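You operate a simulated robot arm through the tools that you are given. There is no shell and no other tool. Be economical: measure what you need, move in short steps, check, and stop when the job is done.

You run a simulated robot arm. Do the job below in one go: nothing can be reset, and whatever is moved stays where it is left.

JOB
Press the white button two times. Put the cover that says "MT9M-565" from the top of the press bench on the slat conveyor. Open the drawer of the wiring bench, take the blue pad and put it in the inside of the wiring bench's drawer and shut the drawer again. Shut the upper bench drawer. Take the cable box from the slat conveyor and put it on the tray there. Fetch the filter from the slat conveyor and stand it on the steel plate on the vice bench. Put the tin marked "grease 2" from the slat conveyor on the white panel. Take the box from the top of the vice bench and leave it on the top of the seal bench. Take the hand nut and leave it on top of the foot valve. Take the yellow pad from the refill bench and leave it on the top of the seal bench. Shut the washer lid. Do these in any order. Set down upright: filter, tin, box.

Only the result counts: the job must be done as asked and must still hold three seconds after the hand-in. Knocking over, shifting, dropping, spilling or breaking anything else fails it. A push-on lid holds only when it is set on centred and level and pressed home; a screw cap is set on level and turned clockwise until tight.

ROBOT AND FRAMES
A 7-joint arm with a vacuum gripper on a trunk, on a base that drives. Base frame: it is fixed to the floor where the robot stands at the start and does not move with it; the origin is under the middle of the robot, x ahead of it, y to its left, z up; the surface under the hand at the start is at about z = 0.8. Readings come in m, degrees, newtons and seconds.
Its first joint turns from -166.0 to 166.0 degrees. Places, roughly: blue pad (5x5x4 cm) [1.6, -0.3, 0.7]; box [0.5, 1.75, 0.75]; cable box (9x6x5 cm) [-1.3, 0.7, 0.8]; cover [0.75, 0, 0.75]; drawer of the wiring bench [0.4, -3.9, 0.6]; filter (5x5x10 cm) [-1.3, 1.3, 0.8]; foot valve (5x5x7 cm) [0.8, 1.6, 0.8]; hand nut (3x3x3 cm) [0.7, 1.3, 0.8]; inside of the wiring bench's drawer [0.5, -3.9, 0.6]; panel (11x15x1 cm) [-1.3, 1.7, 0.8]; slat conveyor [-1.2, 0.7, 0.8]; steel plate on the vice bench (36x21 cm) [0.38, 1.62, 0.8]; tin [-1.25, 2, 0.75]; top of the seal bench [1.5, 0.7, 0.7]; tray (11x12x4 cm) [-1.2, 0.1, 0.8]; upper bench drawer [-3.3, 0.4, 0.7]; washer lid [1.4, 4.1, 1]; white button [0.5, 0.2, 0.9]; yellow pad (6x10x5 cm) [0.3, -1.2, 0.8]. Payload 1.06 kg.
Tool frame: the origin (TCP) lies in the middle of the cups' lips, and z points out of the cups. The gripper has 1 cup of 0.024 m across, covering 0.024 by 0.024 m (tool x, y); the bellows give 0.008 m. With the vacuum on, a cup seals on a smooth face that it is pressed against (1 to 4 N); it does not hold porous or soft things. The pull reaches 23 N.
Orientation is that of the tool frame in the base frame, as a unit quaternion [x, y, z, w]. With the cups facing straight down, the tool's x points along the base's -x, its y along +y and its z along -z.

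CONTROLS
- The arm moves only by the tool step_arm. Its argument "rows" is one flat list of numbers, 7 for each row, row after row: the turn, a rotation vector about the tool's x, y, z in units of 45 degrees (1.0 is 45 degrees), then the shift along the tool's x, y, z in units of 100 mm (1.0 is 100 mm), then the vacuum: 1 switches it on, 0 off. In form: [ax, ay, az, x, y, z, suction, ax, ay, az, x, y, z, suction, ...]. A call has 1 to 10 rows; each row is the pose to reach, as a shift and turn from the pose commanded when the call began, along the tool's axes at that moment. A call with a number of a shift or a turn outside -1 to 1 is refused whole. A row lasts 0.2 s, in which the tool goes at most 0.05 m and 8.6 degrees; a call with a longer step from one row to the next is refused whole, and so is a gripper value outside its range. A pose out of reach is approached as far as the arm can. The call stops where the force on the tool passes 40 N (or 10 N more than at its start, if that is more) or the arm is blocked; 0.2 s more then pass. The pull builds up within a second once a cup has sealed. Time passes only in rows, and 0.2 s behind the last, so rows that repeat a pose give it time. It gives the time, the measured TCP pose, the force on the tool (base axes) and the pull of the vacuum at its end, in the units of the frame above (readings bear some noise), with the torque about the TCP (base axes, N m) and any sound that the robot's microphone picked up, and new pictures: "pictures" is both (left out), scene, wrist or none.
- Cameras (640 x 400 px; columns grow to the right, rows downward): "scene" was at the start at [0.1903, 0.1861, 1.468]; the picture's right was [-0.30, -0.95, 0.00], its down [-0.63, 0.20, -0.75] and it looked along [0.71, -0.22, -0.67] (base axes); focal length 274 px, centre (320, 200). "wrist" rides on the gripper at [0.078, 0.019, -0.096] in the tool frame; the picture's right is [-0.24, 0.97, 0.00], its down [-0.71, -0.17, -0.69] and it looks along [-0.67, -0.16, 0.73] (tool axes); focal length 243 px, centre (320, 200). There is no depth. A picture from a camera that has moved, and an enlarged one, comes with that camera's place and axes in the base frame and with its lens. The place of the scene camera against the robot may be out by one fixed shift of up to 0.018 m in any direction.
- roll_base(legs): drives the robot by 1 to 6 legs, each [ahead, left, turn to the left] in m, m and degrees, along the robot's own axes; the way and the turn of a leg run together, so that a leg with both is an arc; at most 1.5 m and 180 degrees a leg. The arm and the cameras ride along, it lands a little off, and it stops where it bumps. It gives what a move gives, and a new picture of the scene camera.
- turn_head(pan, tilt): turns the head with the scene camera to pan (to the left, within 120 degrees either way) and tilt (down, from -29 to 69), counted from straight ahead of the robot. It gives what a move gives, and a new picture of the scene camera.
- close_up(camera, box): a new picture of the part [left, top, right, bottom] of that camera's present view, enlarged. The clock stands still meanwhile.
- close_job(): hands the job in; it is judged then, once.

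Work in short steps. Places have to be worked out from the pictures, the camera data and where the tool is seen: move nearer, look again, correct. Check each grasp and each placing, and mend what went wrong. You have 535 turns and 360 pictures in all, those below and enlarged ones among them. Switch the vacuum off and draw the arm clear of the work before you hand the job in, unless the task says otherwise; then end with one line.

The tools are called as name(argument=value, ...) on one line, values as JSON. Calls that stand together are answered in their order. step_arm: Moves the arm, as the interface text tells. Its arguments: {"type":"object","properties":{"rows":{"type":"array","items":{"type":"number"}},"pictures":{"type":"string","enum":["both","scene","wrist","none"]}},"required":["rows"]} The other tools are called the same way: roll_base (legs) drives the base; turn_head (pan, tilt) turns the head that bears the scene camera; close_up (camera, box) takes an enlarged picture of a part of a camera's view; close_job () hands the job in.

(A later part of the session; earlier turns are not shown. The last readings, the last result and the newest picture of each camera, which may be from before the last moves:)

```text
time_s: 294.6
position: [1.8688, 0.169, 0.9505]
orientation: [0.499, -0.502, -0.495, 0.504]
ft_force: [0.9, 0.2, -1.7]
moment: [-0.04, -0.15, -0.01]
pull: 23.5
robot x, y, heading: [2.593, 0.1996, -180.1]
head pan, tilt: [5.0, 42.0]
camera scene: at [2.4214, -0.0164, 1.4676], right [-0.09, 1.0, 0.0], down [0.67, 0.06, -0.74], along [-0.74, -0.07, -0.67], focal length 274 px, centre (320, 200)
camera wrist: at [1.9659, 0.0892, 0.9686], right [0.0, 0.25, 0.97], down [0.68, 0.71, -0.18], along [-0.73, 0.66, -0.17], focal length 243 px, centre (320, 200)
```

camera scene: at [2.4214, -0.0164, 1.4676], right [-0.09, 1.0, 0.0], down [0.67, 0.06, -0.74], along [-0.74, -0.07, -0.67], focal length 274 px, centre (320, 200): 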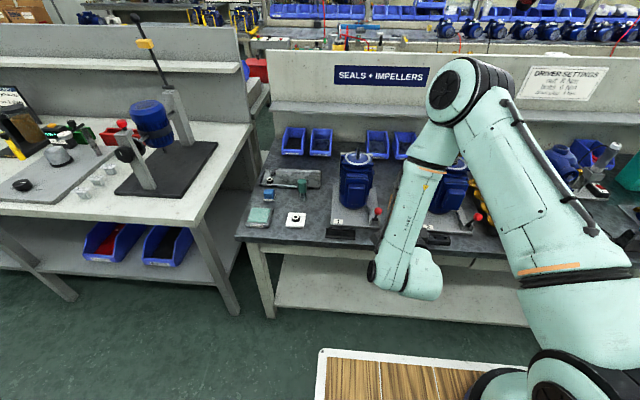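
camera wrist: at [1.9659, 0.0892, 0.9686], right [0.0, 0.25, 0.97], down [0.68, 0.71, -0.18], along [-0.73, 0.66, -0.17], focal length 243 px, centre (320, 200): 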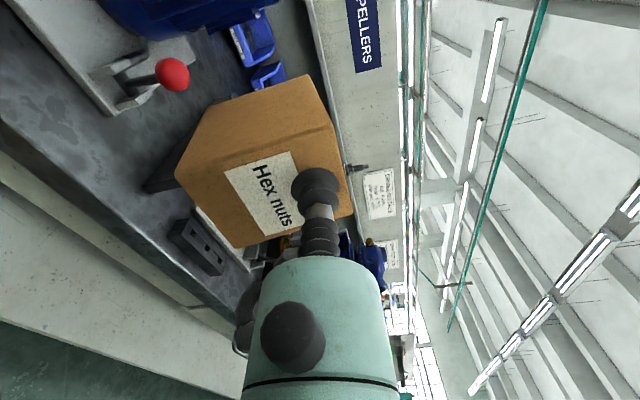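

The wrist camera now shows the bench edge, station-1 plate and rack end. I enlarge it for precise placement.

close_up(camera="wrist", box=[0, 20, 260, 300])

```text
1.43 times, centred on (130, 160) of wrist
camera zoom: at [1.9659, 0.0892, 0.9686], right [0.0, 0.25, 0.97], down [0.68, 0.71, -0.18], along [-0.73, 0.66, -0.17], focal length 347 px, centre (591, 257)
```

zoom: 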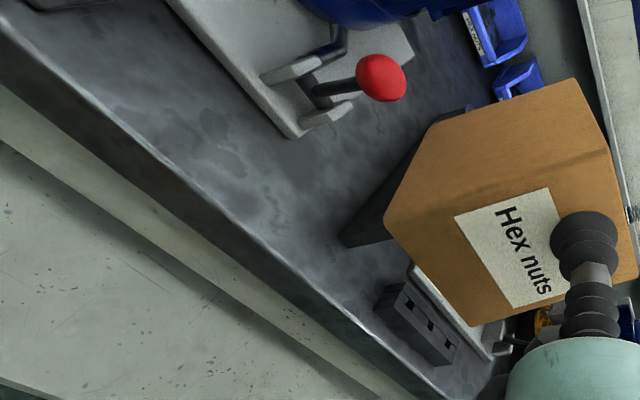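

There is an 8 cm-wide notch between the plate corner (y 0.143) and the rack (y 0.228), enough for the 5.8 cm box. I target y = 0.186 with the front face at x = 1.770.

step_arm(rows=[0, 0, 0, -0.1, -0.2, 0.35, 1, 0, 0, 0, -0.17, -0.4, 0.7, 1, 0, 0, 0, -0.17, -0.6, 0.98, 1, 0, 0, 0, -0.17, -0.9, 0.98, 1], pictures="wrist")

close_up(camera="wrist", box=[60, 40, 340, 300])

close_up(camera="scene", box=[300, 140, 480, 280])

```text
time_s: 295.6
position: [1.773, 0.1805, 0.8639]
orientation: [0.499, -0.502, -0.495, 0.504]
ft_force: [0.7, 0.6, -2.2]
moment: [0.03, -0.13, -0.04]
pull: 22.9
robot x, y, heading: [2.5959, 0.1991, -180.2]
head pan, tilt: [5.0, 42.0]
camera wrist: at [1.8702, 0.1029, 0.8812], right [0.0, 0.25, 0.97], down [0.68, 0.71, -0.18], along [-0.73, 0.66, -0.17], focal length 243 px, centre (320, 200)
```

wrist: 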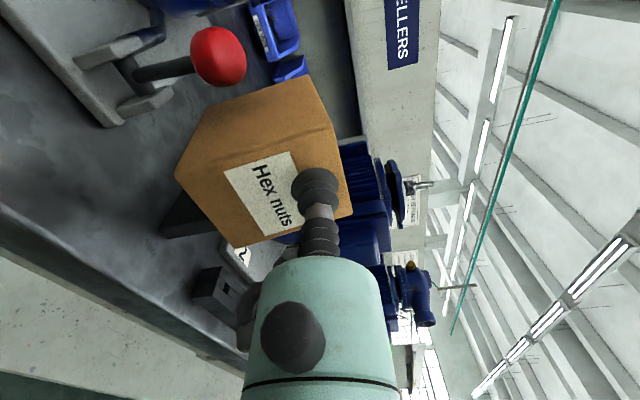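

```text
1.54 times, centred on (200, 170) of wrist
camera zoom: at [1.8702, 0.1029, 0.8812], right [0.0, 0.25, 0.97], down [0.68, 0.71, -0.18], along [-0.73, 0.66, -0.17], focal length 373 px, centre (505, 246)
```

zoom: 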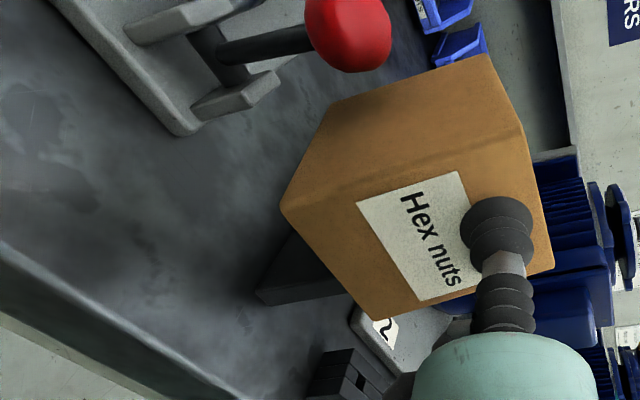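

```text
2.86 times, centred on (390, 210) of scene
camera zoom: at [2.4213, -0.0164, 1.4676], right [-0.09, 1.0, 0.0], down [0.67, 0.06, -0.74], along [-0.74, -0.07, -0.67], focal length 782 px, centre (120, 171)
```

zoom: 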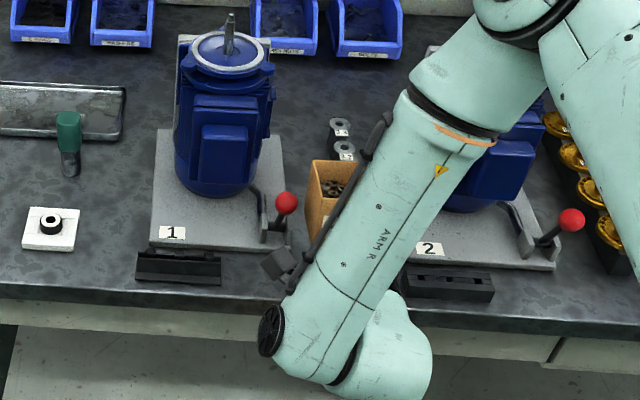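

The plate top is at z = 0.71, so the bench is at about 0.70. I correct y by +5 mm and lower to just above contact.

step_arm(rows=[0, 0, 0, -0.05, -0.3, 0.02, 1, 0, 0, 0, -0.05, -0.6, 0.02, 1, 0, 0, 0, -0.05, -0.85, 0.02, 1, 0, 0, 0, -0.05, -0.95, 0.02, 1], pictures="wrist")

```text
time_s: 296.6
position: [1.7691, 0.1856, 0.7678]
orientation: [0.499, -0.502, -0.495, 0.504]
ft_force: [3.1, -1.1, 7.2]
moment: [0.13, 0.22, -0.16]
pull: 23.4
robot x, y, heading: [2.5928, 0.1962, -179.8]
head pan, tilt: [5.0, 42.0]
camera wrist: at [1.8658, 0.1084, 0.7866], right [0.0, 0.25, 0.97], down [0.68, 0.71, -0.18], along [-0.73, 0.66, -0.17], focal length 243 px, centre (320, 200)
```

wrist: 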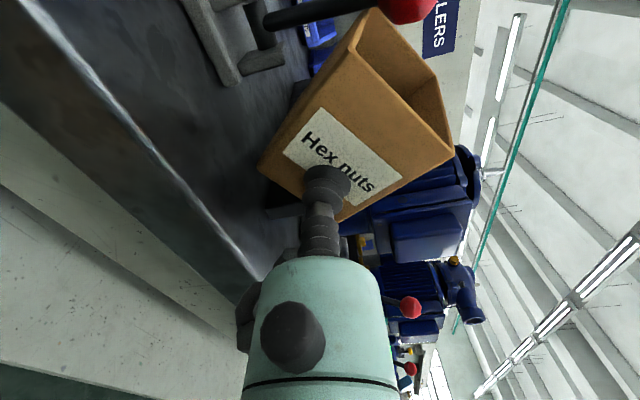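

The box has rotated about the cup: something touched. I stop and look.

close_up(camera="scene", box=[340, 160, 460, 280])

close_up(camera="wrist", box=[180, 0, 480, 240])

```text
3.33 times, centred on (400, 220) of scene
camera zoom: at [2.4216, -0.0164, 1.4676], right [-0.09, 1.0, 0.0], down [0.67, 0.06, -0.74], along [-0.74, -0.07, -0.67], focal length 912 px, centre (53, 133)
```

zoom: 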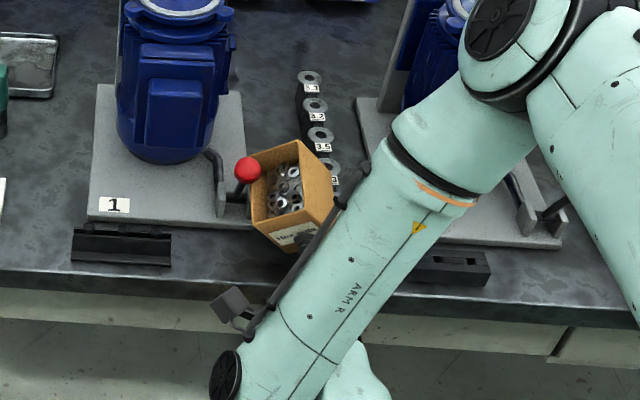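

```text
1.67 times, centred on (330, 120) of wrist
camera zoom: at [1.8658, 0.1084, 0.7866], right [0.0, 0.25, 0.97], down [0.68, 0.71, -0.18], along [-0.73, 0.66, -0.17], focal length 404 px, centre (303, 333)
```

zoom: 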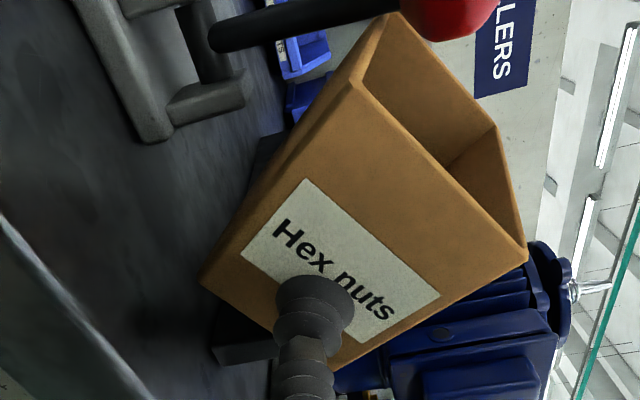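

The box's +y bottom edge landed on the washer rack, so the rack is closer than I judged. The box rolled about 32° about the cup, with its nuts still inside. I lift straight up gently.

step_arm(rows=[0, 0, 0, 0, 0.1, 0, 1, 0, 0, 0, 0, 0.3, 0, 1, 0, 0, 0, 0, 0.6, 0, 1, 0, 0, 0, 0, 1.0, 0, 1], pictures="wrist")

step_arm(rows=[0, 0, 0, 0, 0.3, -0.2, 1, 0, 0, 0, 0, 0.7, -0.4, 1, 0, 0, 0, 0, 1.0, -0.6, 1], pictures="both")

```text
time_s: 297.6
position: [1.7695, 0.1894, 0.8686]
orientation: [0.498, -0.503, -0.496, 0.503]
ft_force: [0.5, -0.4, 0.5]
moment: [0.0, -0.01, -0.01]
pull: 0.0
robot x, y, heading: [2.5917, 0.2041, -180.3]
head pan, tilt: [5.0, 42.0]
camera wrist: at [1.8676, 0.1108, 0.8865], right [0.0, 0.25, 0.97], down [0.68, 0.71, -0.18], along [-0.73, 0.66, -0.17], focal length 243 px, centre (320, 200)
```

wrist: 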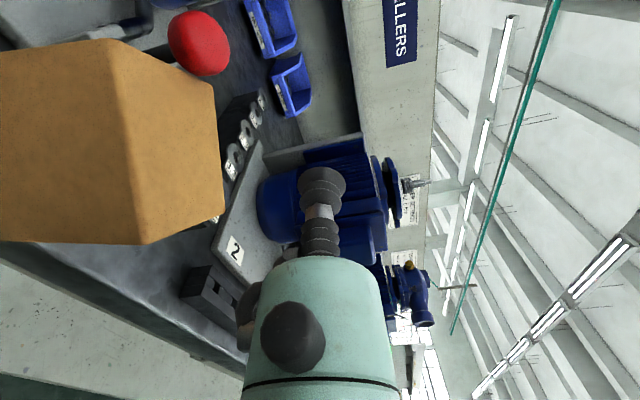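

```text
time_s: 298.4
position: [1.8298, 0.1905, 0.9672]
orientation: [0.499, -0.502, -0.495, 0.504]
ft_force: [-0.4, 0.3, 0.1]
moment: [0.03, 0.03, 0.05]
pull: 0.0
robot x, y, heading: [2.5952, 0.1942, -180.2]
head pan, tilt: [5.0, 42.0]
camera scene: at [2.421, -0.0163, 1.4676], right [-0.09, 1.0, 0.0], down [0.67, 0.06, -0.74], along [-0.74, -0.07, -0.67], focal length 274 px, centre (320, 200)
camera wrist: at [1.9272, 0.1115, 0.9855], right [0.0, 0.25, 0.97], down [0.68, 0.71, -0.18], along [-0.73, 0.66, -0.17], focal length 243 px, centre (320, 200)
```

scene: 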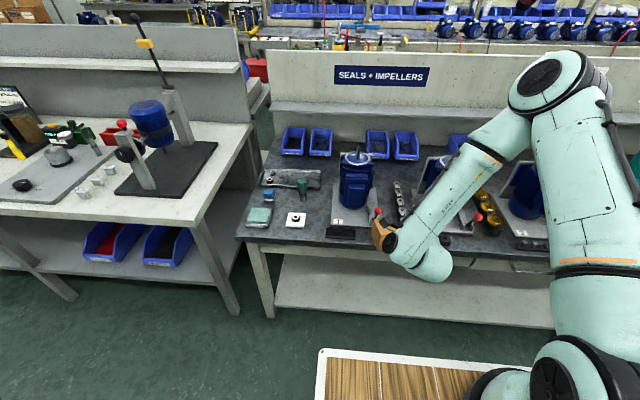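
wrist: 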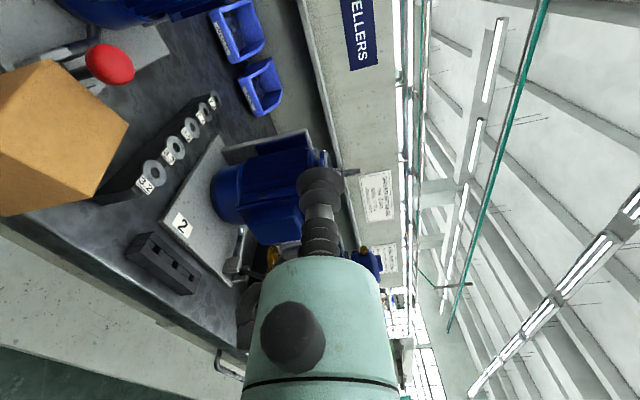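

The seal broke and the box is now on the bench. I check its state.

close_up(camera="scene", box=[320, 170, 440, 270])

close_up(camera="wrist", box=[0, 0, 320, 280])

```text
4.00 times, centred on (380, 220) of scene
camera zoom: at [2.421, -0.0163, 1.4676], right [-0.09, 1.0, 0.0], down [0.67, 0.06, -0.74], along [-0.74, -0.07, -0.67], focal length 1094 px, centre (80, 120)
```

zoom: 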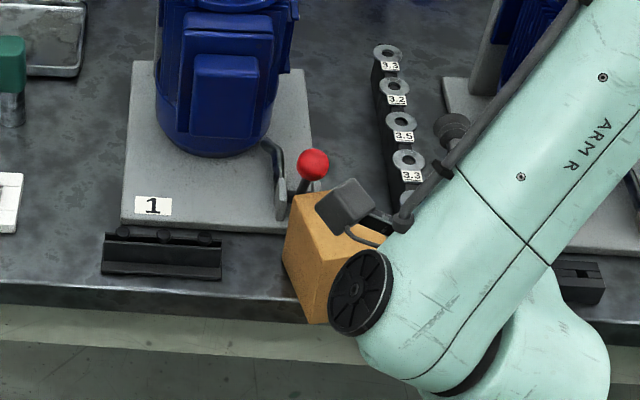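

```text
1.43 times, centred on (160, 140) of wrist
camera zoom: at [1.9272, 0.1115, 0.9855], right [0.0, 0.25, 0.97], down [0.68, 0.71, -0.18], along [-0.73, 0.66, -0.17], focal length 347 px, centre (549, 286)
```

zoom: 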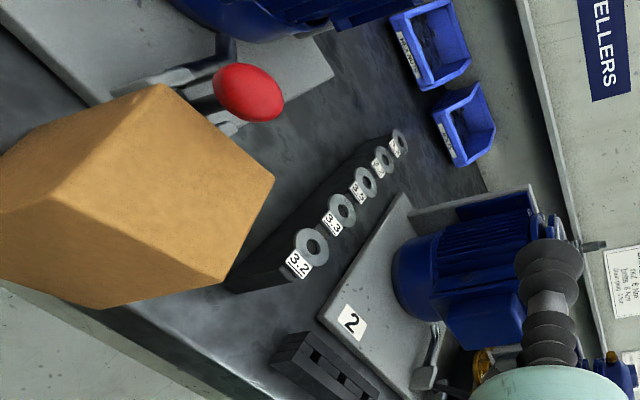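

I move the arm clear to see the box fully.

step_arm(rows=[0, 0, 0, -0.3, 0.3, -0.2, 0, 0, 0, 0, -0.6, 0.6, -0.4, 0, 0, 0, 0, -1.0, 0.9, -0.5, 0], pictures="none")

step_arm(rows=[0, 0, 0, -0.3, 0.3, 0, 0, 0, 0, 0, -0.6, 0.6, 0, 0, 0, 0, 0, -1.0, 0.9, 0, 0], pictures="scene")

close_up(camera="scene", box=[340, 190, 440, 270])

```text
refused: row 3 steps farther than a row can; nothing moved
```

```text
time_s: 299.2
position: [1.8326, 0.2873, 1.0569]
orientation: [0.499, -0.503, -0.494, 0.504]
ft_force: [-0.6, -0.2, -0.2]
moment: [0.01, 0.0, -0.03]
pull: 0.1
robot x, y, heading: [2.5937, 0.2001, -180.0]
head pan, tilt: [5.0, 42.0]
camera scene: at [2.421, -0.0167, 1.4675], right [-0.09, 1.0, 0.0], down [0.67, 0.06, -0.74], along [-0.74, -0.07, -0.67], focal length 274 px, centre (320, 200)
```

scene: 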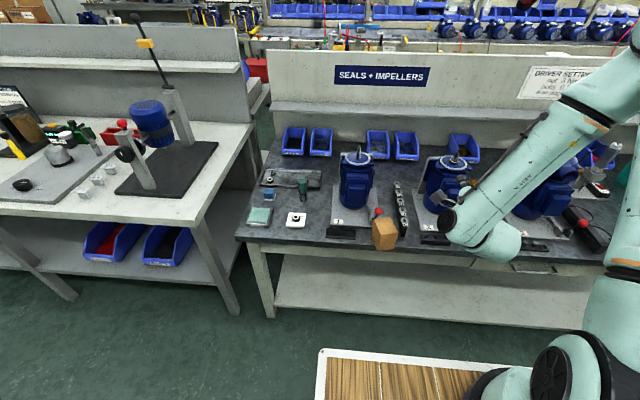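

```text
5.00 times, centred on (390, 230) of scene
camera zoom: at [2.421, -0.0167, 1.4675], right [-0.09, 1.0, 0.0], down [0.67, 0.06, -0.74], along [-0.74, -0.07, -0.67], focal length 1368 px, centre (-30, 50)
```

zoom: 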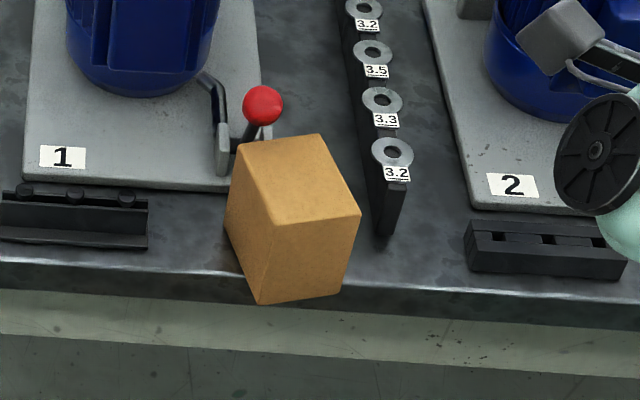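

The box has fallen onto another face next to the station; I can't see the opening or any loose nuts. I move the base +y to view its hidden side.

roll_base(legs=[[-0.05, -0.5, 0]])

turn_head(pan=25, tilt=42)

close_up(camera="scene", box=[200, 150, 380, 300])

```text
time_s: 302.2
position: [1.8797, 0.7902, 1.0567]
orientation: [0.501, -0.5, -0.494, 0.505]
ft_force: [-0.3, 0.3, 0.1]
moment: [0.0, -0.04, 0.0]
pull: 0.0
robot x, y, heading: [2.6425, 0.703, -179.6]
head pan, tilt: [5.0, 42.0]
camera scene: at [2.4712, 0.4895, 1.4676], right [-0.09, 1.0, 0.0], down [0.67, 0.06, -0.74], along [-0.74, -0.07, -0.67], focal length 274 px, centre (320, 200)
```

scene: 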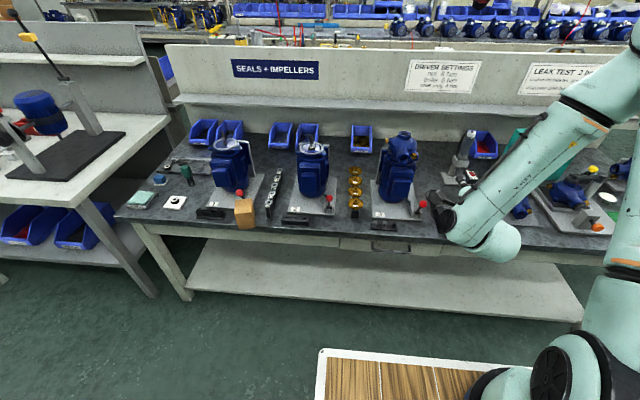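

```text
time_s: 303.0
position: [1.8801, 0.7903, 1.0562]
orientation: [0.501, -0.5, -0.493, 0.506]
ft_force: [-0.2, -0.1, -0.1]
moment: [0.05, 0.01, 0.01]
pull: 0.1
robot x, y, heading: [2.6418, 0.7074, -179.8]
head pan, tilt: [25.0, 42.0]
camera scene: at [2.4788, 0.4615, 1.4676], right [-0.43, 0.9, 0.0], down [0.6, 0.29, -0.74], along [-0.67, -0.32, -0.67], focal length 274 px, centre (320, 200)
```

scene: 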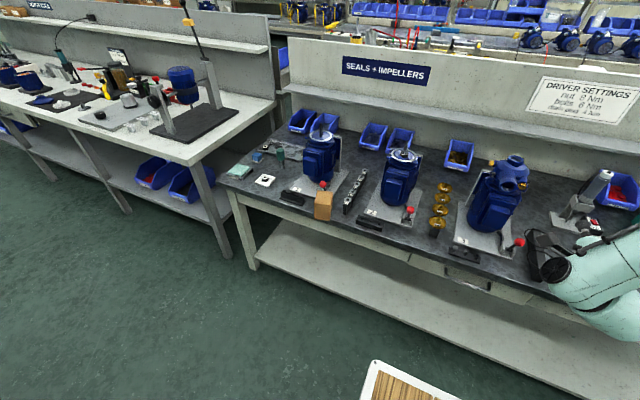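

```text
2.67 times, centred on (290, 225) of scene
camera zoom: at [2.4788, 0.4615, 1.4676], right [-0.43, 0.9, 0.0], down [0.6, 0.29, -0.74], along [-0.67, -0.32, -0.67], focal length 730 px, centre (400, 133)
```

zoom: 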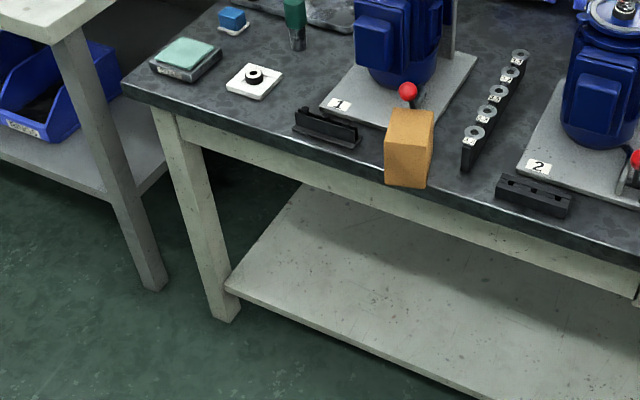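

close_up(camera="scene", box=[295, 170, 355, 230])

```text
6.67 times, centred on (325, 200) of scene
camera zoom: at [2.4788, 0.4615, 1.4676], right [-0.43, 0.9, 0.0], down [0.6, 0.29, -0.74], along [-0.67, -0.32, -0.67], focal length 1824 px, centre (287, 200)
```

zoom: 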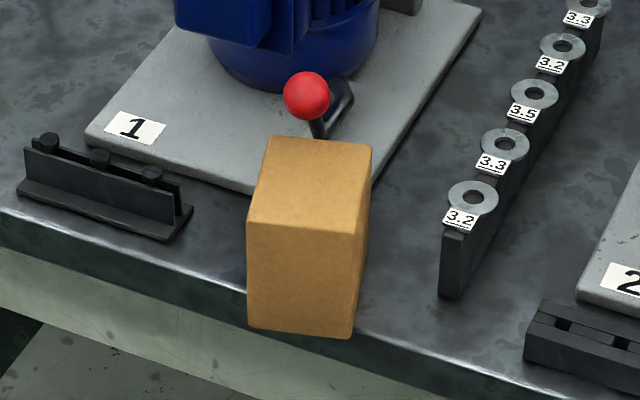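

All the visible faces are plain, so the opening faces down or backwards. I'll regrip the outer face with the horizontal tool, lift, and then turn the box upright. I drive back into position.

roll_base(legs=[[0.03, 0.53, -0.2]])

turn_head(pan=0, tilt=45)

close_up(camera="scene", box=[340, 150, 440, 250])

close_up(camera="wrist", box=[0, 0, 640, 400])

```text
time_s: 306.2
position: [1.8525, 0.2563, 1.0555]
orientation: [0.499, -0.502, -0.496, 0.503]
ft_force: [0.1, -1.4, -0.7]
moment: [0.02, -0.01, -0.03]
pull: 0.0
robot x, y, heading: [2.6097, 0.1703, -179.9]
head pan, tilt: [25.0, 42.0]
camera scene: at [2.4493, -0.0761, 1.4676], right [-0.42, 0.91, 0.0], down [0.61, 0.28, -0.74], along [-0.67, -0.31, -0.67], focal length 274 px, centre (320, 200)
```

scene: 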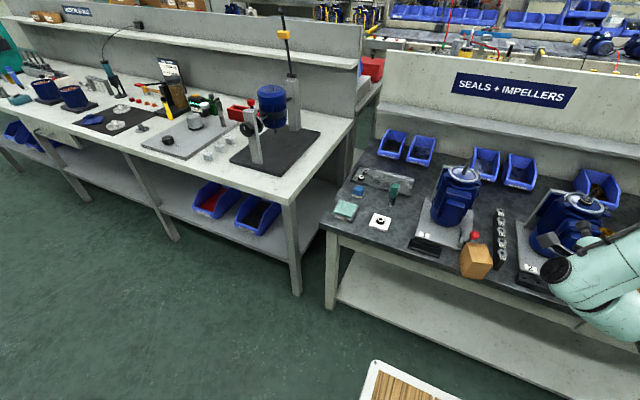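

```text
time_s: 307.1
position: [1.8516, 0.2573, 1.0558]
orientation: [0.499, -0.502, -0.496, 0.503]
ft_force: [0.0, -0.6, -0.5]
moment: [0.0, -0.01, -0.01]
pull: 0.1
robot x, y, heading: [2.6113, 0.1662, -179.9]
head pan, tilt: [0.0, 45.0]
camera scene: at [2.4437, -0.0408, 1.4633], right [0.0, 1.0, 0.0], down [0.71, 0.0, -0.71], along [-0.71, 0.0, -0.71], focal length 274 px, centre (320, 200)
```

scene: 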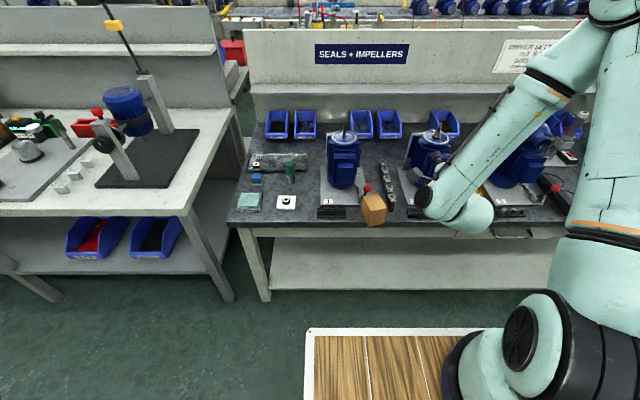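

```text
4.00 times, centred on (390, 200) of scene
camera zoom: at [2.4437, -0.0408, 1.4633], right [0.0, 1.0, 0.0], down [0.71, 0.0, -0.71], along [-0.71, 0.0, -0.71], focal length 1094 px, centre (40, 200)
```

zoom: 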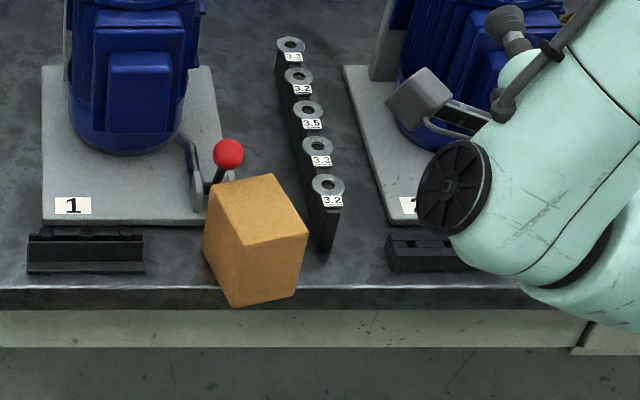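

```text
1.00 times, centred on (320, 200) of wrist (not enlarged: the box is as wide or as high as the picture)
camera zoom: at [1.9491, 0.1782, 1.0742], right [0.0, 0.25, 0.97], down [0.68, 0.71, -0.18], along [-0.73, 0.66, -0.17], focal length 243 px, centre (320, 200)
```

zoom: 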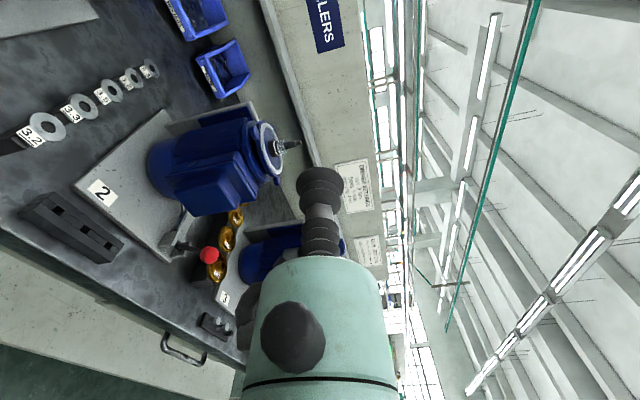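

I move the tool to the -y side so the wrist camera can measure the box.

step_arm(rows=[0, 0, 0, 0.4, -0.2, -0.2, 0, 0, 0, 0, 0.8, -0.3, -0.4, 0, 0, 0, 0, 1.0, -0.5, -0.5, 0], pictures="none")

step_arm(rows=[0, 0, 0, 0.4, -0.2, 0, 0, 0, 0, 0, 0.8, -0.4, 0, 0, 0, 0, 0, 1.0, -0.5, 0, 0], pictures="wrist")

close_up(camera="wrist", box=[40, 40, 280, 260])

```text
time_s: 307.9
position: [1.9041, 0.1556, 1.0095]
orientation: [0.498, -0.502, -0.495, 0.504]
ft_force: [-0.8, -0.2, -0.2]
moment: [0.02, -0.01, 0.02]
pull: 0.0
robot x, y, heading: [2.6129, 0.1681, -179.9]
head pan, tilt: [0.0, 45.0]
```

```text
time_s: 308.6
position: [1.9041, 0.0542, 0.9588]
orientation: [0.499, -0.502, -0.495, 0.504]
ft_force: [-1.0, 0.0, 0.7]
moment: [-0.02, 0.0, 0.02]
pull: 0.0
robot x, y, heading: [2.6145, 0.1695, -180.2]
head pan, tilt: [0.0, 45.0]
camera wrist: at [2.0012, -0.0244, 0.9776], right [0.0, 0.25, 0.97], down [0.68, 0.71, -0.18], along [-0.73, 0.66, -0.17], focal length 243 px, centre (320, 200)
```

wrist: 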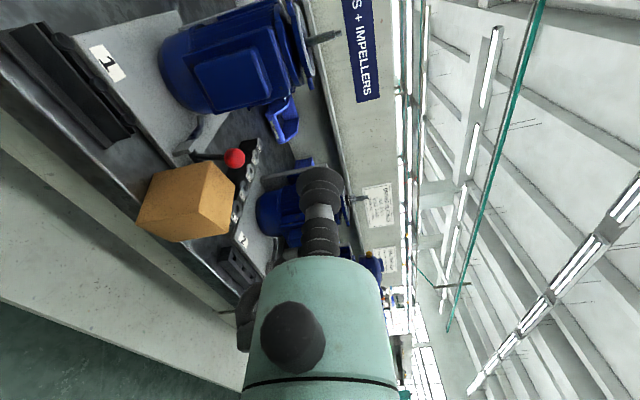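

```text
1.82 times, centred on (160, 150) of wrist
camera zoom: at [2.0012, -0.0244, 0.9776], right [0.0, 0.25, 0.97], down [0.68, 0.71, -0.18], along [-0.73, 0.66, -0.17], focal length 441 px, centre (611, 291)
```

zoom: 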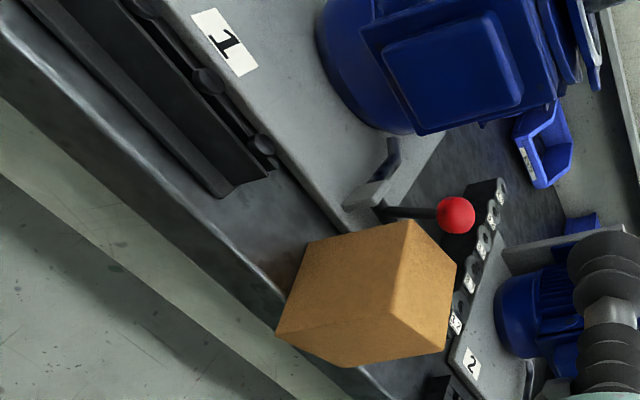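

All three visible faces are closed, and the outer face centre is about (1.786, 0.165, 0.738), yawed 13°. I yaw the tool to match and move to a stand-off point.

step_arm(rows=[0, 0.1, 0, -0.35, -0.3, 0, 0, 0, 0.2, 0, -0.7, -0.6, 0, 0, 0, 0.29, 0, -1.0, -0.9, 0, 0, 0, 0.29, 0, -1.0, -1.0, 0.3, 0], pictures="none")

step_arm(rows=[0, 0, 0, -0.1, -0.4, 0, 0, 0, 0, 0, -0.2, -0.8, 0, 0, 0, 0, 0, -0.25, -1.0, 0.1, 0], pictures="both")

```text
time_s: 309.6
position: [1.8721, 0.1522, 0.8581]
orientation: [0.552, -0.442, -0.435, 0.558]
ft_force: [-0.6, 0.6, 0.4]
moment: [0.02, -0.01, -0.02]
pull: 0.2
robot x, y, heading: [2.6128, 0.1682, -179.8]
head pan, tilt: [0.0, 45.0]
```

```text
time_s: 310.4
position: [1.8591, 0.1735, 0.7588]
orientation: [0.552, -0.441, -0.435, 0.558]
ft_force: [-0.4, -0.3, -1.0]
moment: [-0.01, 0.0, -0.01]
pull: 0.2
robot x, y, heading: [2.6133, 0.1684, -179.9]
head pan, tilt: [0.0, 45.0]
camera scene: at [2.4439, -0.0409, 1.4633], right [0.0, 1.0, 0.0], down [0.71, 0.0, -0.71], along [-0.71, 0.0, -0.71], focal length 274 px, centre (320, 200)
camera wrist: at [1.9705, 0.1197, 0.7762], right [-0.06, 0.24, 0.97], down [0.5, 0.84, -0.18], along [-0.86, 0.48, -0.17], focal length 243 px, centre (320, 200)
```

scene: 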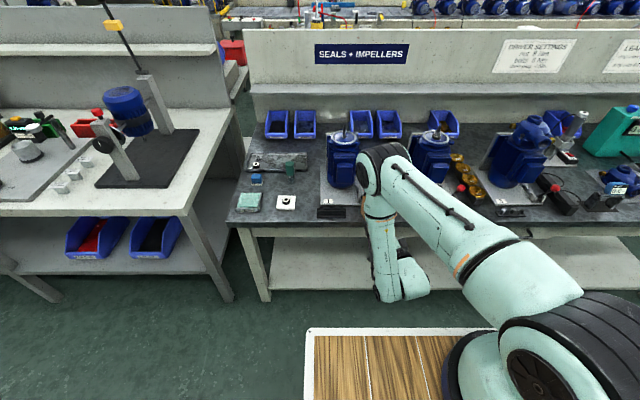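
wrist: 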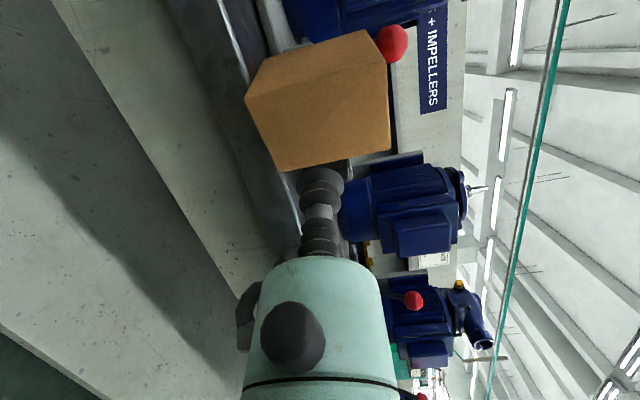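

The outer face centre comes out at about (1.80, 0.157, 0.757), right in line with the tool. I advance slowly with the vacuum on.

step_arm(rows=[0, 0, 0, 0, 0, 0.3, 1, 0, 0, 0, 0, 0, 0.45, 1, 0, 0, 0, 0, 0, 0.5, 1], pictures="wrist")

```text
time_s: 311.2
position: [1.8077, 0.161, 0.7583]
orientation: [0.551, -0.442, -0.435, 0.558]
ft_force: [0.4, 0.5, 1.3]
moment: [-0.1, 0.0, 0.06]
pull: 23.0
robot x, y, heading: [2.6123, 0.1674, -179.7]
head pan, tilt: [0.0, 45.0]
camera wrist: at [1.9209, 0.1079, 0.7756], right [-0.06, 0.24, 0.97], down [0.5, 0.84, -0.18], along [-0.86, 0.48, -0.17], focal length 243 px, centre (320, 200)
```

wrist: 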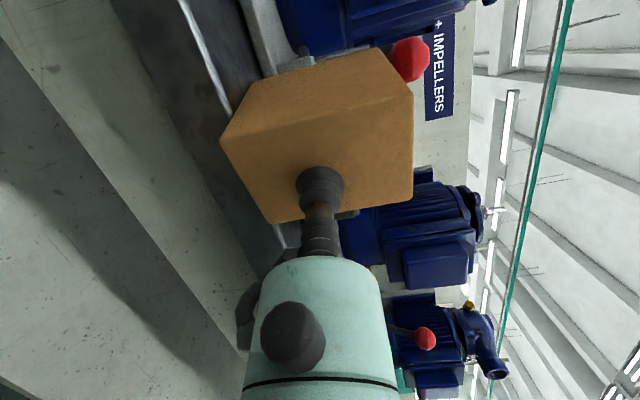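

It sealed. I lift gently and check from both cameras.

step_arm(rows=[0, 0, 0, 0, 0.05, 0, 1, 0, 0, 0, 0, 0.15, 0, 1, 0, 0, 0, 0, 0.3, 0, 1, 0, 0, 0, 0, 0.5, 0, 1, 0, 0, 0, 0, 0.7, 0, 1], pictures="wrist")

step_arm(rows=[0, 0, 0, 0, 0.3, -0.2, 1, 0, 0, 0, 0, 0.6, -0.4, 1, 0, 0, 0, 0, 0.9, -0.6, 1], pictures="both")

```text
time_s: 312.4
position: [1.8103, 0.1634, 0.8275]
orientation: [0.552, -0.443, -0.435, 0.557]
ft_force: [0.7, -0.5, -2.1]
moment: [0.04, -0.07, 0.02]
pull: 23.0
robot x, y, heading: [2.6146, 0.1702, -179.9]
head pan, tilt: [0.0, 45.0]
camera wrist: at [1.9221, 0.1095, 0.8444], right [-0.06, 0.24, 0.97], down [0.5, 0.84, -0.18], along [-0.86, 0.48, -0.17], focal length 243 px, centre (320, 200)
```

wrist: 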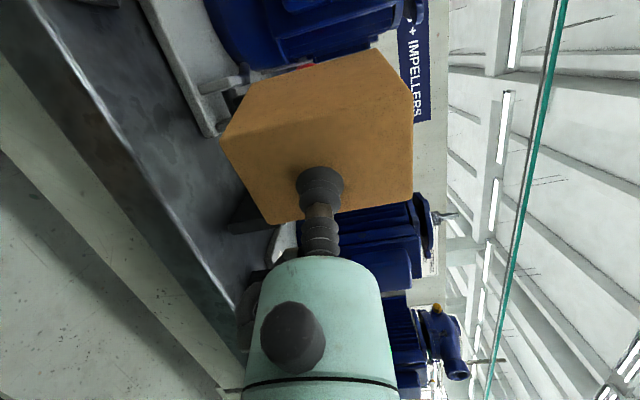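

```text
time_s: 313.2
position: [1.866, 0.1756, 0.9169]
orientation: [0.552, -0.441, -0.435, 0.558]
ft_force: [0.2, 1.2, -1.7]
moment: [0.04, -0.1, 0.01]
pull: 22.8
robot x, y, heading: [2.6137, 0.1688, -179.8]
head pan, tilt: [0.0, 45.0]
camera scene: at [2.4435, -0.0409, 1.4632], right [0.0, 1.0, 0.0], down [0.71, 0.0, -0.71], along [-0.71, 0.0, -0.71], focal length 274 px, centre (320, 200)
camera wrist: at [1.977, 0.1226, 0.9353], right [-0.06, 0.24, 0.97], down [0.5, 0.85, -0.18], along [-0.86, 0.48, -0.17], focal length 243 px, centre (320, 200)
```

scene: 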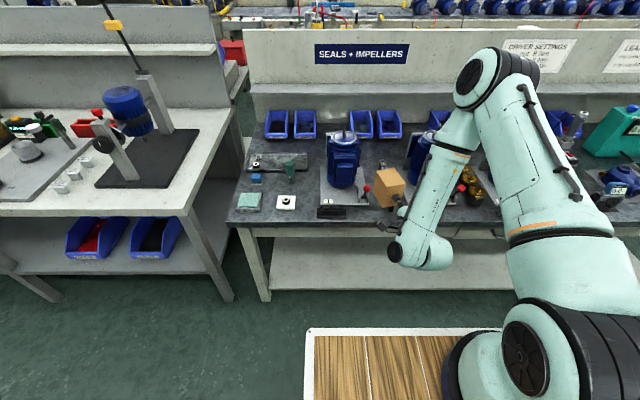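
wrist: 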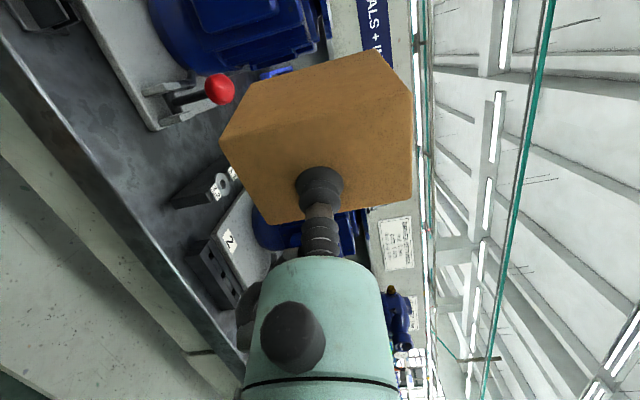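

The weight is about the same, and no nuts are on the bench. I raise it and roll the tool 90° so the underside faces -y and I can see it.

step_arm(rows=[0, 0, 0.16, 0, 0.2, -0.1, 1, 0, 0, 0.33, 0, 0.4, -0.2, 1, 0, 0, 0.5, 0, 0.6, -0.2, 1, 0, 0, 0.67, 0, 0.8, -0.2, 1, 0, 0, 0.84, 0, 0.9, -0.2, 1, 0, 0, 1, 0, 0.9, -0.2, 1], pictures="none")

step_arm(rows=[0, 0, 0.16, 0, 0, 0, 1, 0, 0, 0.33, 0, 0, 0, 1, 0, 0, 0.5, 0, 0, 0, 1, 0, 0, 0.67, 0, 0, 0, 1, 0, 0, 0.84, 0, 0, 0, 1, 0, 0, 1, 0, 0, 0, 1], pictures="both")

close_up(camera="scene", box=[340, 110, 440, 210])

```text
time_s: 314.6
position: [1.8873, 0.185, 1.0053]
orientation: [0.34, -0.619, -0.19, 0.682]
ft_force: [0.4, 0.1, -2.5]
moment: [0.02, -0.11, -0.03]
pull: 23.0
robot x, y, heading: [2.6189, 0.168, -180.0]
head pan, tilt: [0.0, 45.0]
```

```text
time_s: 316.1
position: [1.8855, 0.1847, 1.0053]
orientation: [-0.077, 0.703, -0.089, -0.702]
ft_force: [-0.7, 1.2, -2.3]
moment: [-0.01, -0.1, -0.03]
pull: 23.0
robot x, y, heading: [2.612, 0.1645, -179.9]
head pan, tilt: [0.0, 45.0]
camera scene: at [2.4437, -0.0407, 1.4633], right [0.0, 1.0, 0.0], down [0.71, 0.0, -0.71], along [-0.71, 0.0, -0.71], focal length 274 px, centre (320, 200)
camera wrist: at [1.9754, 0.226, 1.0823], right [-0.22, 0.94, -0.25], down [0.71, -0.02, -0.71], along [-0.67, -0.33, -0.66], focal length 243 px, centre (320, 200)
```

scene: 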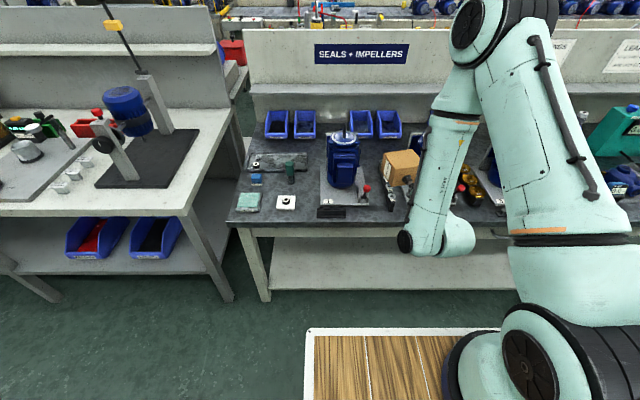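
wrist: 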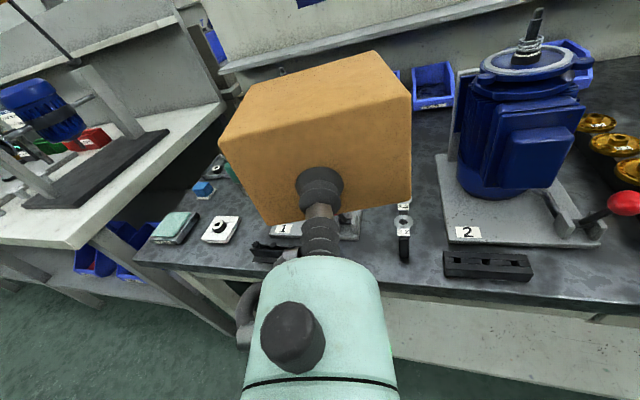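

```text
4.00 times, centred on (390, 160) of scene
camera zoom: at [2.4437, -0.0407, 1.4633], right [0.0, 1.0, 0.0], down [0.71, 0.0, -0.71], along [-0.71, 0.0, -0.71], focal length 1094 px, centre (40, 360)
```

zoom: 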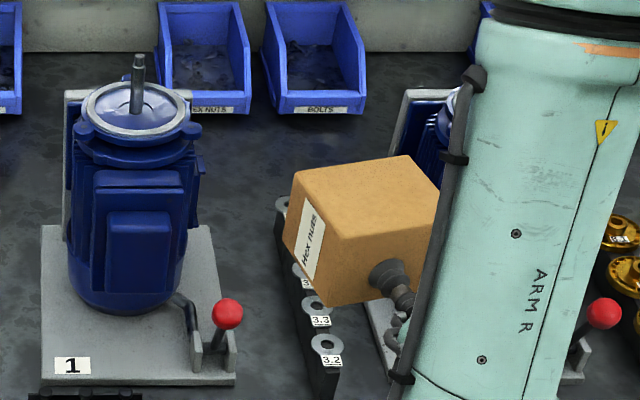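

The label face was underneath and the cup is on the box's bottom, with the opening facing away. The contents are intact. I roll another 90° so the label faces up, set the box down, and then regrip it on the label face from above.

step_arm(rows=[0, 0, 0.16, 0, 0, 0, 1, 0, 0, 0.33, 0, 0, 0, 1, 0, 0, 0.5, 0, 0, 0, 1, 0, 0, 0.67, 0, 0, 0, 1, 0, 0, 0.84, 0, 0, 0, 1, 0, 0, 1, 0, 0, 0, 1], pictures="none")

step_arm(rows=[0, 0, 0.16, 0, 0, 0, 1, 0, 0, 0.33, 0, 0, 0, 1, 0, 0, 0.5, 0, 0, 0, 1, 0, 0, 0.67, 0, 0, 0, 1, 0, 0, 0.84, 0, 0, 0, 1, 0, 0, 1, 0, 0, 0, 1], pictures="none")

step_arm(rows=[0, 0.1, 0, 0, 0, 0, 1, 0, 0.2, 0, 0, 0, 0, 1, 0, 0.29, 0, 0, 0, 0, 1], pictures="both")

```text
time_s: 317.4
position: [1.8715, 0.1794, 1.0016]
orientation: [0.197, 0.678, -0.35, -0.615]
ft_force: [0.2, -1.3, -2.0]
moment: [0.01, -0.09, 0.02]
pull: 22.8
out of reach, approached as far as the arm can: row 1, 2, 3, 4, 5, 6
robot x, y, heading: [2.6121, 0.1713, -179.8]
head pan, tilt: [0.0, 45.0]
```

```text
time_s: 318.9
position: [1.8714, 0.1812, 1.0003]
orientation: [-0.442, -0.551, 0.559, 0.434]
ft_force: [-0.3, 0.5, -1.6]
moment: [0.03, -0.06, 0.02]
pull: 23.3
out of reach, approached as far as the arm can: row 1
robot x, y, heading: [2.6153, 0.1634, -180.0]
head pan, tilt: [0.0, 45.0]
```

```text
time_s: 319.6
position: [1.8707, 0.1818, 1.0001]
orientation: [-0.503, -0.499, 0.503, 0.495]
ft_force: [-0.7, 0.5, -3.0]
moment: [0.03, -0.05, -0.01]
pull: 23.2
robot x, y, heading: [2.6147, 0.1705, -180.0]
head pan, tilt: [0.0, 45.0]
camera scene: at [2.4437, -0.0405, 1.4633], right [0.0, 1.0, 0.0], down [0.71, 0.0, -0.71], along [-0.71, 0.0, -0.71], focal length 274 px, centre (320, 200)
camera wrist: at [1.9668, 0.2584, 0.9784], right [0.0, -0.25, -0.97], down [0.69, -0.7, 0.18], along [-0.73, -0.67, 0.17], focal length 243 px, centre (320, 200)
```

scene: 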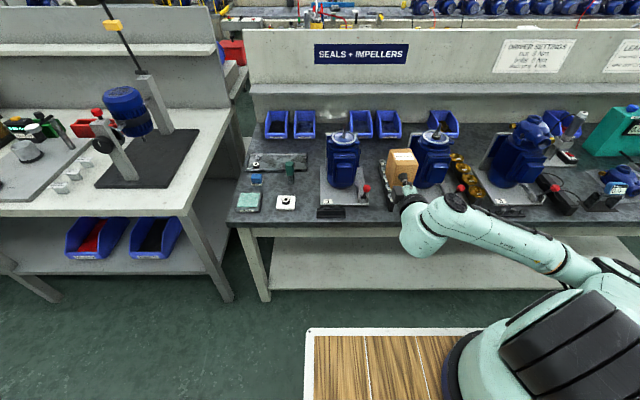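
wrist: 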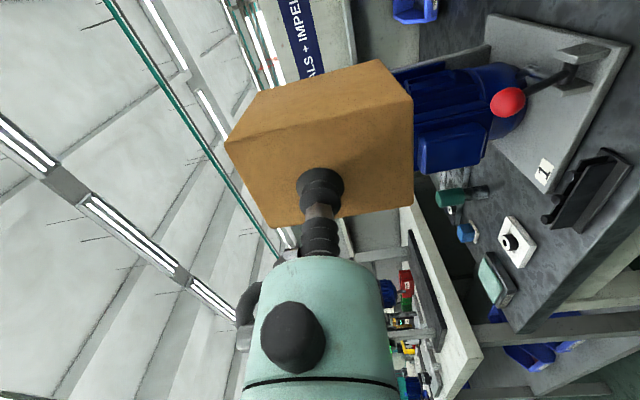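

The label is now on top. I lower the box over the front strip (y = 0.165, front at x of about 1.784) in stages, watching clearances.

step_arm(rows=[0, 0, 0, -0.1, 0.3, 0.2, 1, 0, 0, 0, -0.17, 0.6, 0.4, 1, 0, 0, 0, -0.17, 0.95, 0.6, 1], pictures="none")

step_arm(rows=[0, 0, 0, 0, 0.3, 0.15, 1, 0, 0, 0, 0, 0.6, 0.26, 1, 0, 0, 0, 0, 0.9, 0.26, 1], pictures="both")

```text
time_s: 320.4
position: [1.8125, 0.1616, 0.9144]
orientation: [0.502, 0.501, -0.501, -0.495]
ft_force: [-0.2, 1.0, -1.4]
moment: [-0.01, -0.07, 0.01]
pull: 22.6
out of reach, approached as far as the arm can: row 3
robot x, y, heading: [2.6135, 0.1695, -180.2]
head pan, tilt: [0.0, 45.0]
```

```text
time_s: 321.2
position: [1.7906, 0.1614, 0.8966]
orientation: [0.5, 0.515, -0.489, -0.496]
ft_force: [1.3, -0.7, -1.7]
moment: [0.0, -0.09, 0.0]
pull: 22.9
out of reach, approached as far as the arm can: row 1, 2, 3
robot x, y, heading: [2.6146, 0.1663, -180.2]
head pan, tilt: [0.0, 45.0]
camera scene: at [2.4438, -0.0407, 1.4633], right [0.0, 1.0, 0.0], down [0.71, 0.0, -0.71], along [-0.71, 0.0, -0.71], focal length 274 px, centre (320, 200)
camera wrist: at [1.8854, 0.2407, 0.8807], right [0.03, -0.21, -0.98], down [0.69, -0.71, 0.18], along [-0.73, -0.68, 0.13], focal length 243 px, centre (320, 200)
```

scene: 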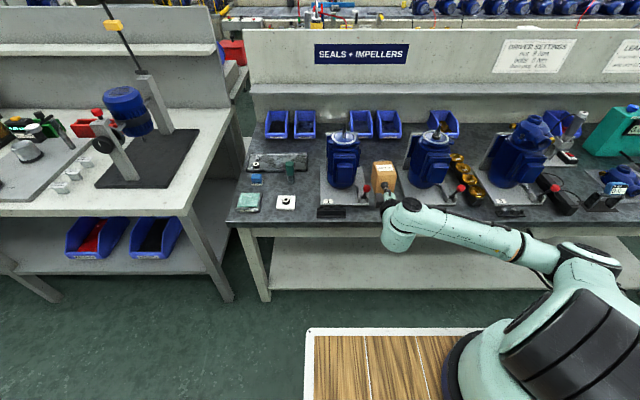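
wrist: 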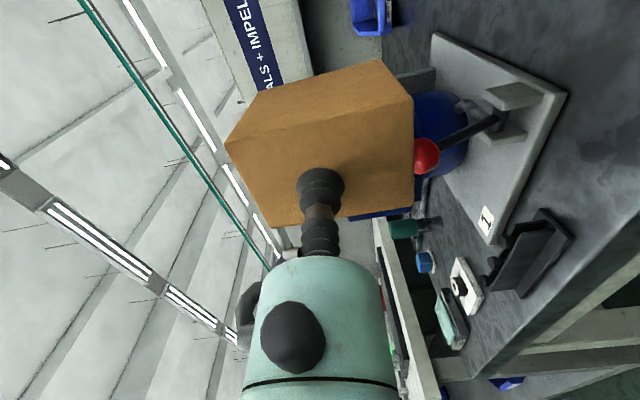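

This arm configuration can't go lower. A better plan is to roll back so the label is down, set the box down like that, and grip the plain top face from above. Pitching the tool horizontal then turns the opening up. I reverse the roll.

step_arm(rows=[0, 0, 0, 0, -0.3, -0.2, 1, 0, 0, 0, 0, -0.7, -0.5, 1, 0, 0, 0, 0, -1.0, -0.8, 1], pictures="none")

step_arm(rows=[0, 0, -0.16, 0, -0.05, 0, 1, 0, 0, -0.33, 0, -0.1, 0, 1, 0, 0, -0.5, 0, -0.1, 0, 1, 0, 0, -0.67, 0, -0.1, 0, 1, 0, 0, -0.84, 0, -0.1, 0, 1, 0, 0, -1, 0, -0.1, 0, 1], pictures="none")

step_arm(rows=[0, 0, -0.16, 0, 0, 0, 1, 0, 0, -0.33, 0, 0, 0, 1, 0, 0, -0.5, 0, 0, 0, 1, 0, 0, -0.67, 0, 0, 0, 1, 0, 0, -0.84, 0, 0, 0, 1, 0, 0, -1, 0, 0, 0, 1], pictures="scene")

```text
time_s: 322.1
position: [1.8675, 0.1684, 0.9984]
orientation: [0.503, 0.499, -0.502, -0.496]
ft_force: [0.3, -0.7, -1.9]
moment: [-0.02, -0.11, 0.01]
pull: 23.0
robot x, y, heading: [2.6162, 0.1684, -179.9]
head pan, tilt: [0.0, 45.0]
```

```text
time_s: 323.4
position: [1.8704, 0.1702, 1.0078]
orientation: [0.273, 0.653, -0.276, -0.65]
ft_force: [-0.1, 0.1, -2.8]
moment: [0.0, -0.12, -0.01]
pull: 22.6
robot x, y, heading: [2.6125, 0.1688, -180.1]
head pan, tilt: [0.0, 45.0]
```

```text
time_s: 324.9
position: [1.8695, 0.1706, 1.0086]
orientation: [0.003, 0.708, -0.004, -0.706]
ft_force: [0.3, 0.1, -2.1]
moment: [-0.01, -0.08, 0.01]
pull: 23.6
robot x, y, heading: [2.612, 0.1648, -179.9]
head pan, tilt: [0.0, 45.0]
camera scene: at [2.4437, -0.0407, 1.4633], right [0.0, 1.0, 0.0], down [0.71, 0.0, -0.71], along [-0.71, 0.0, -0.71], focal length 274 px, centre (320, 200)
```

scene: 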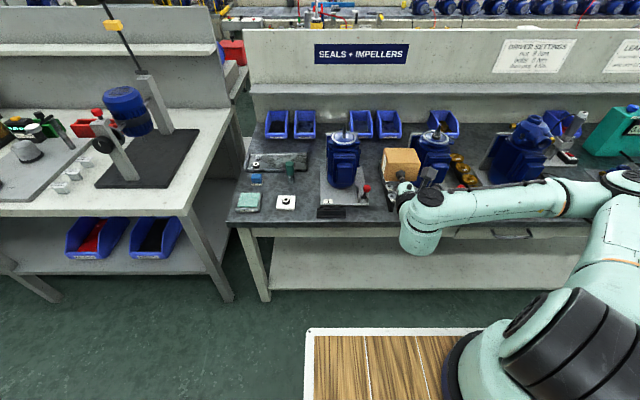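

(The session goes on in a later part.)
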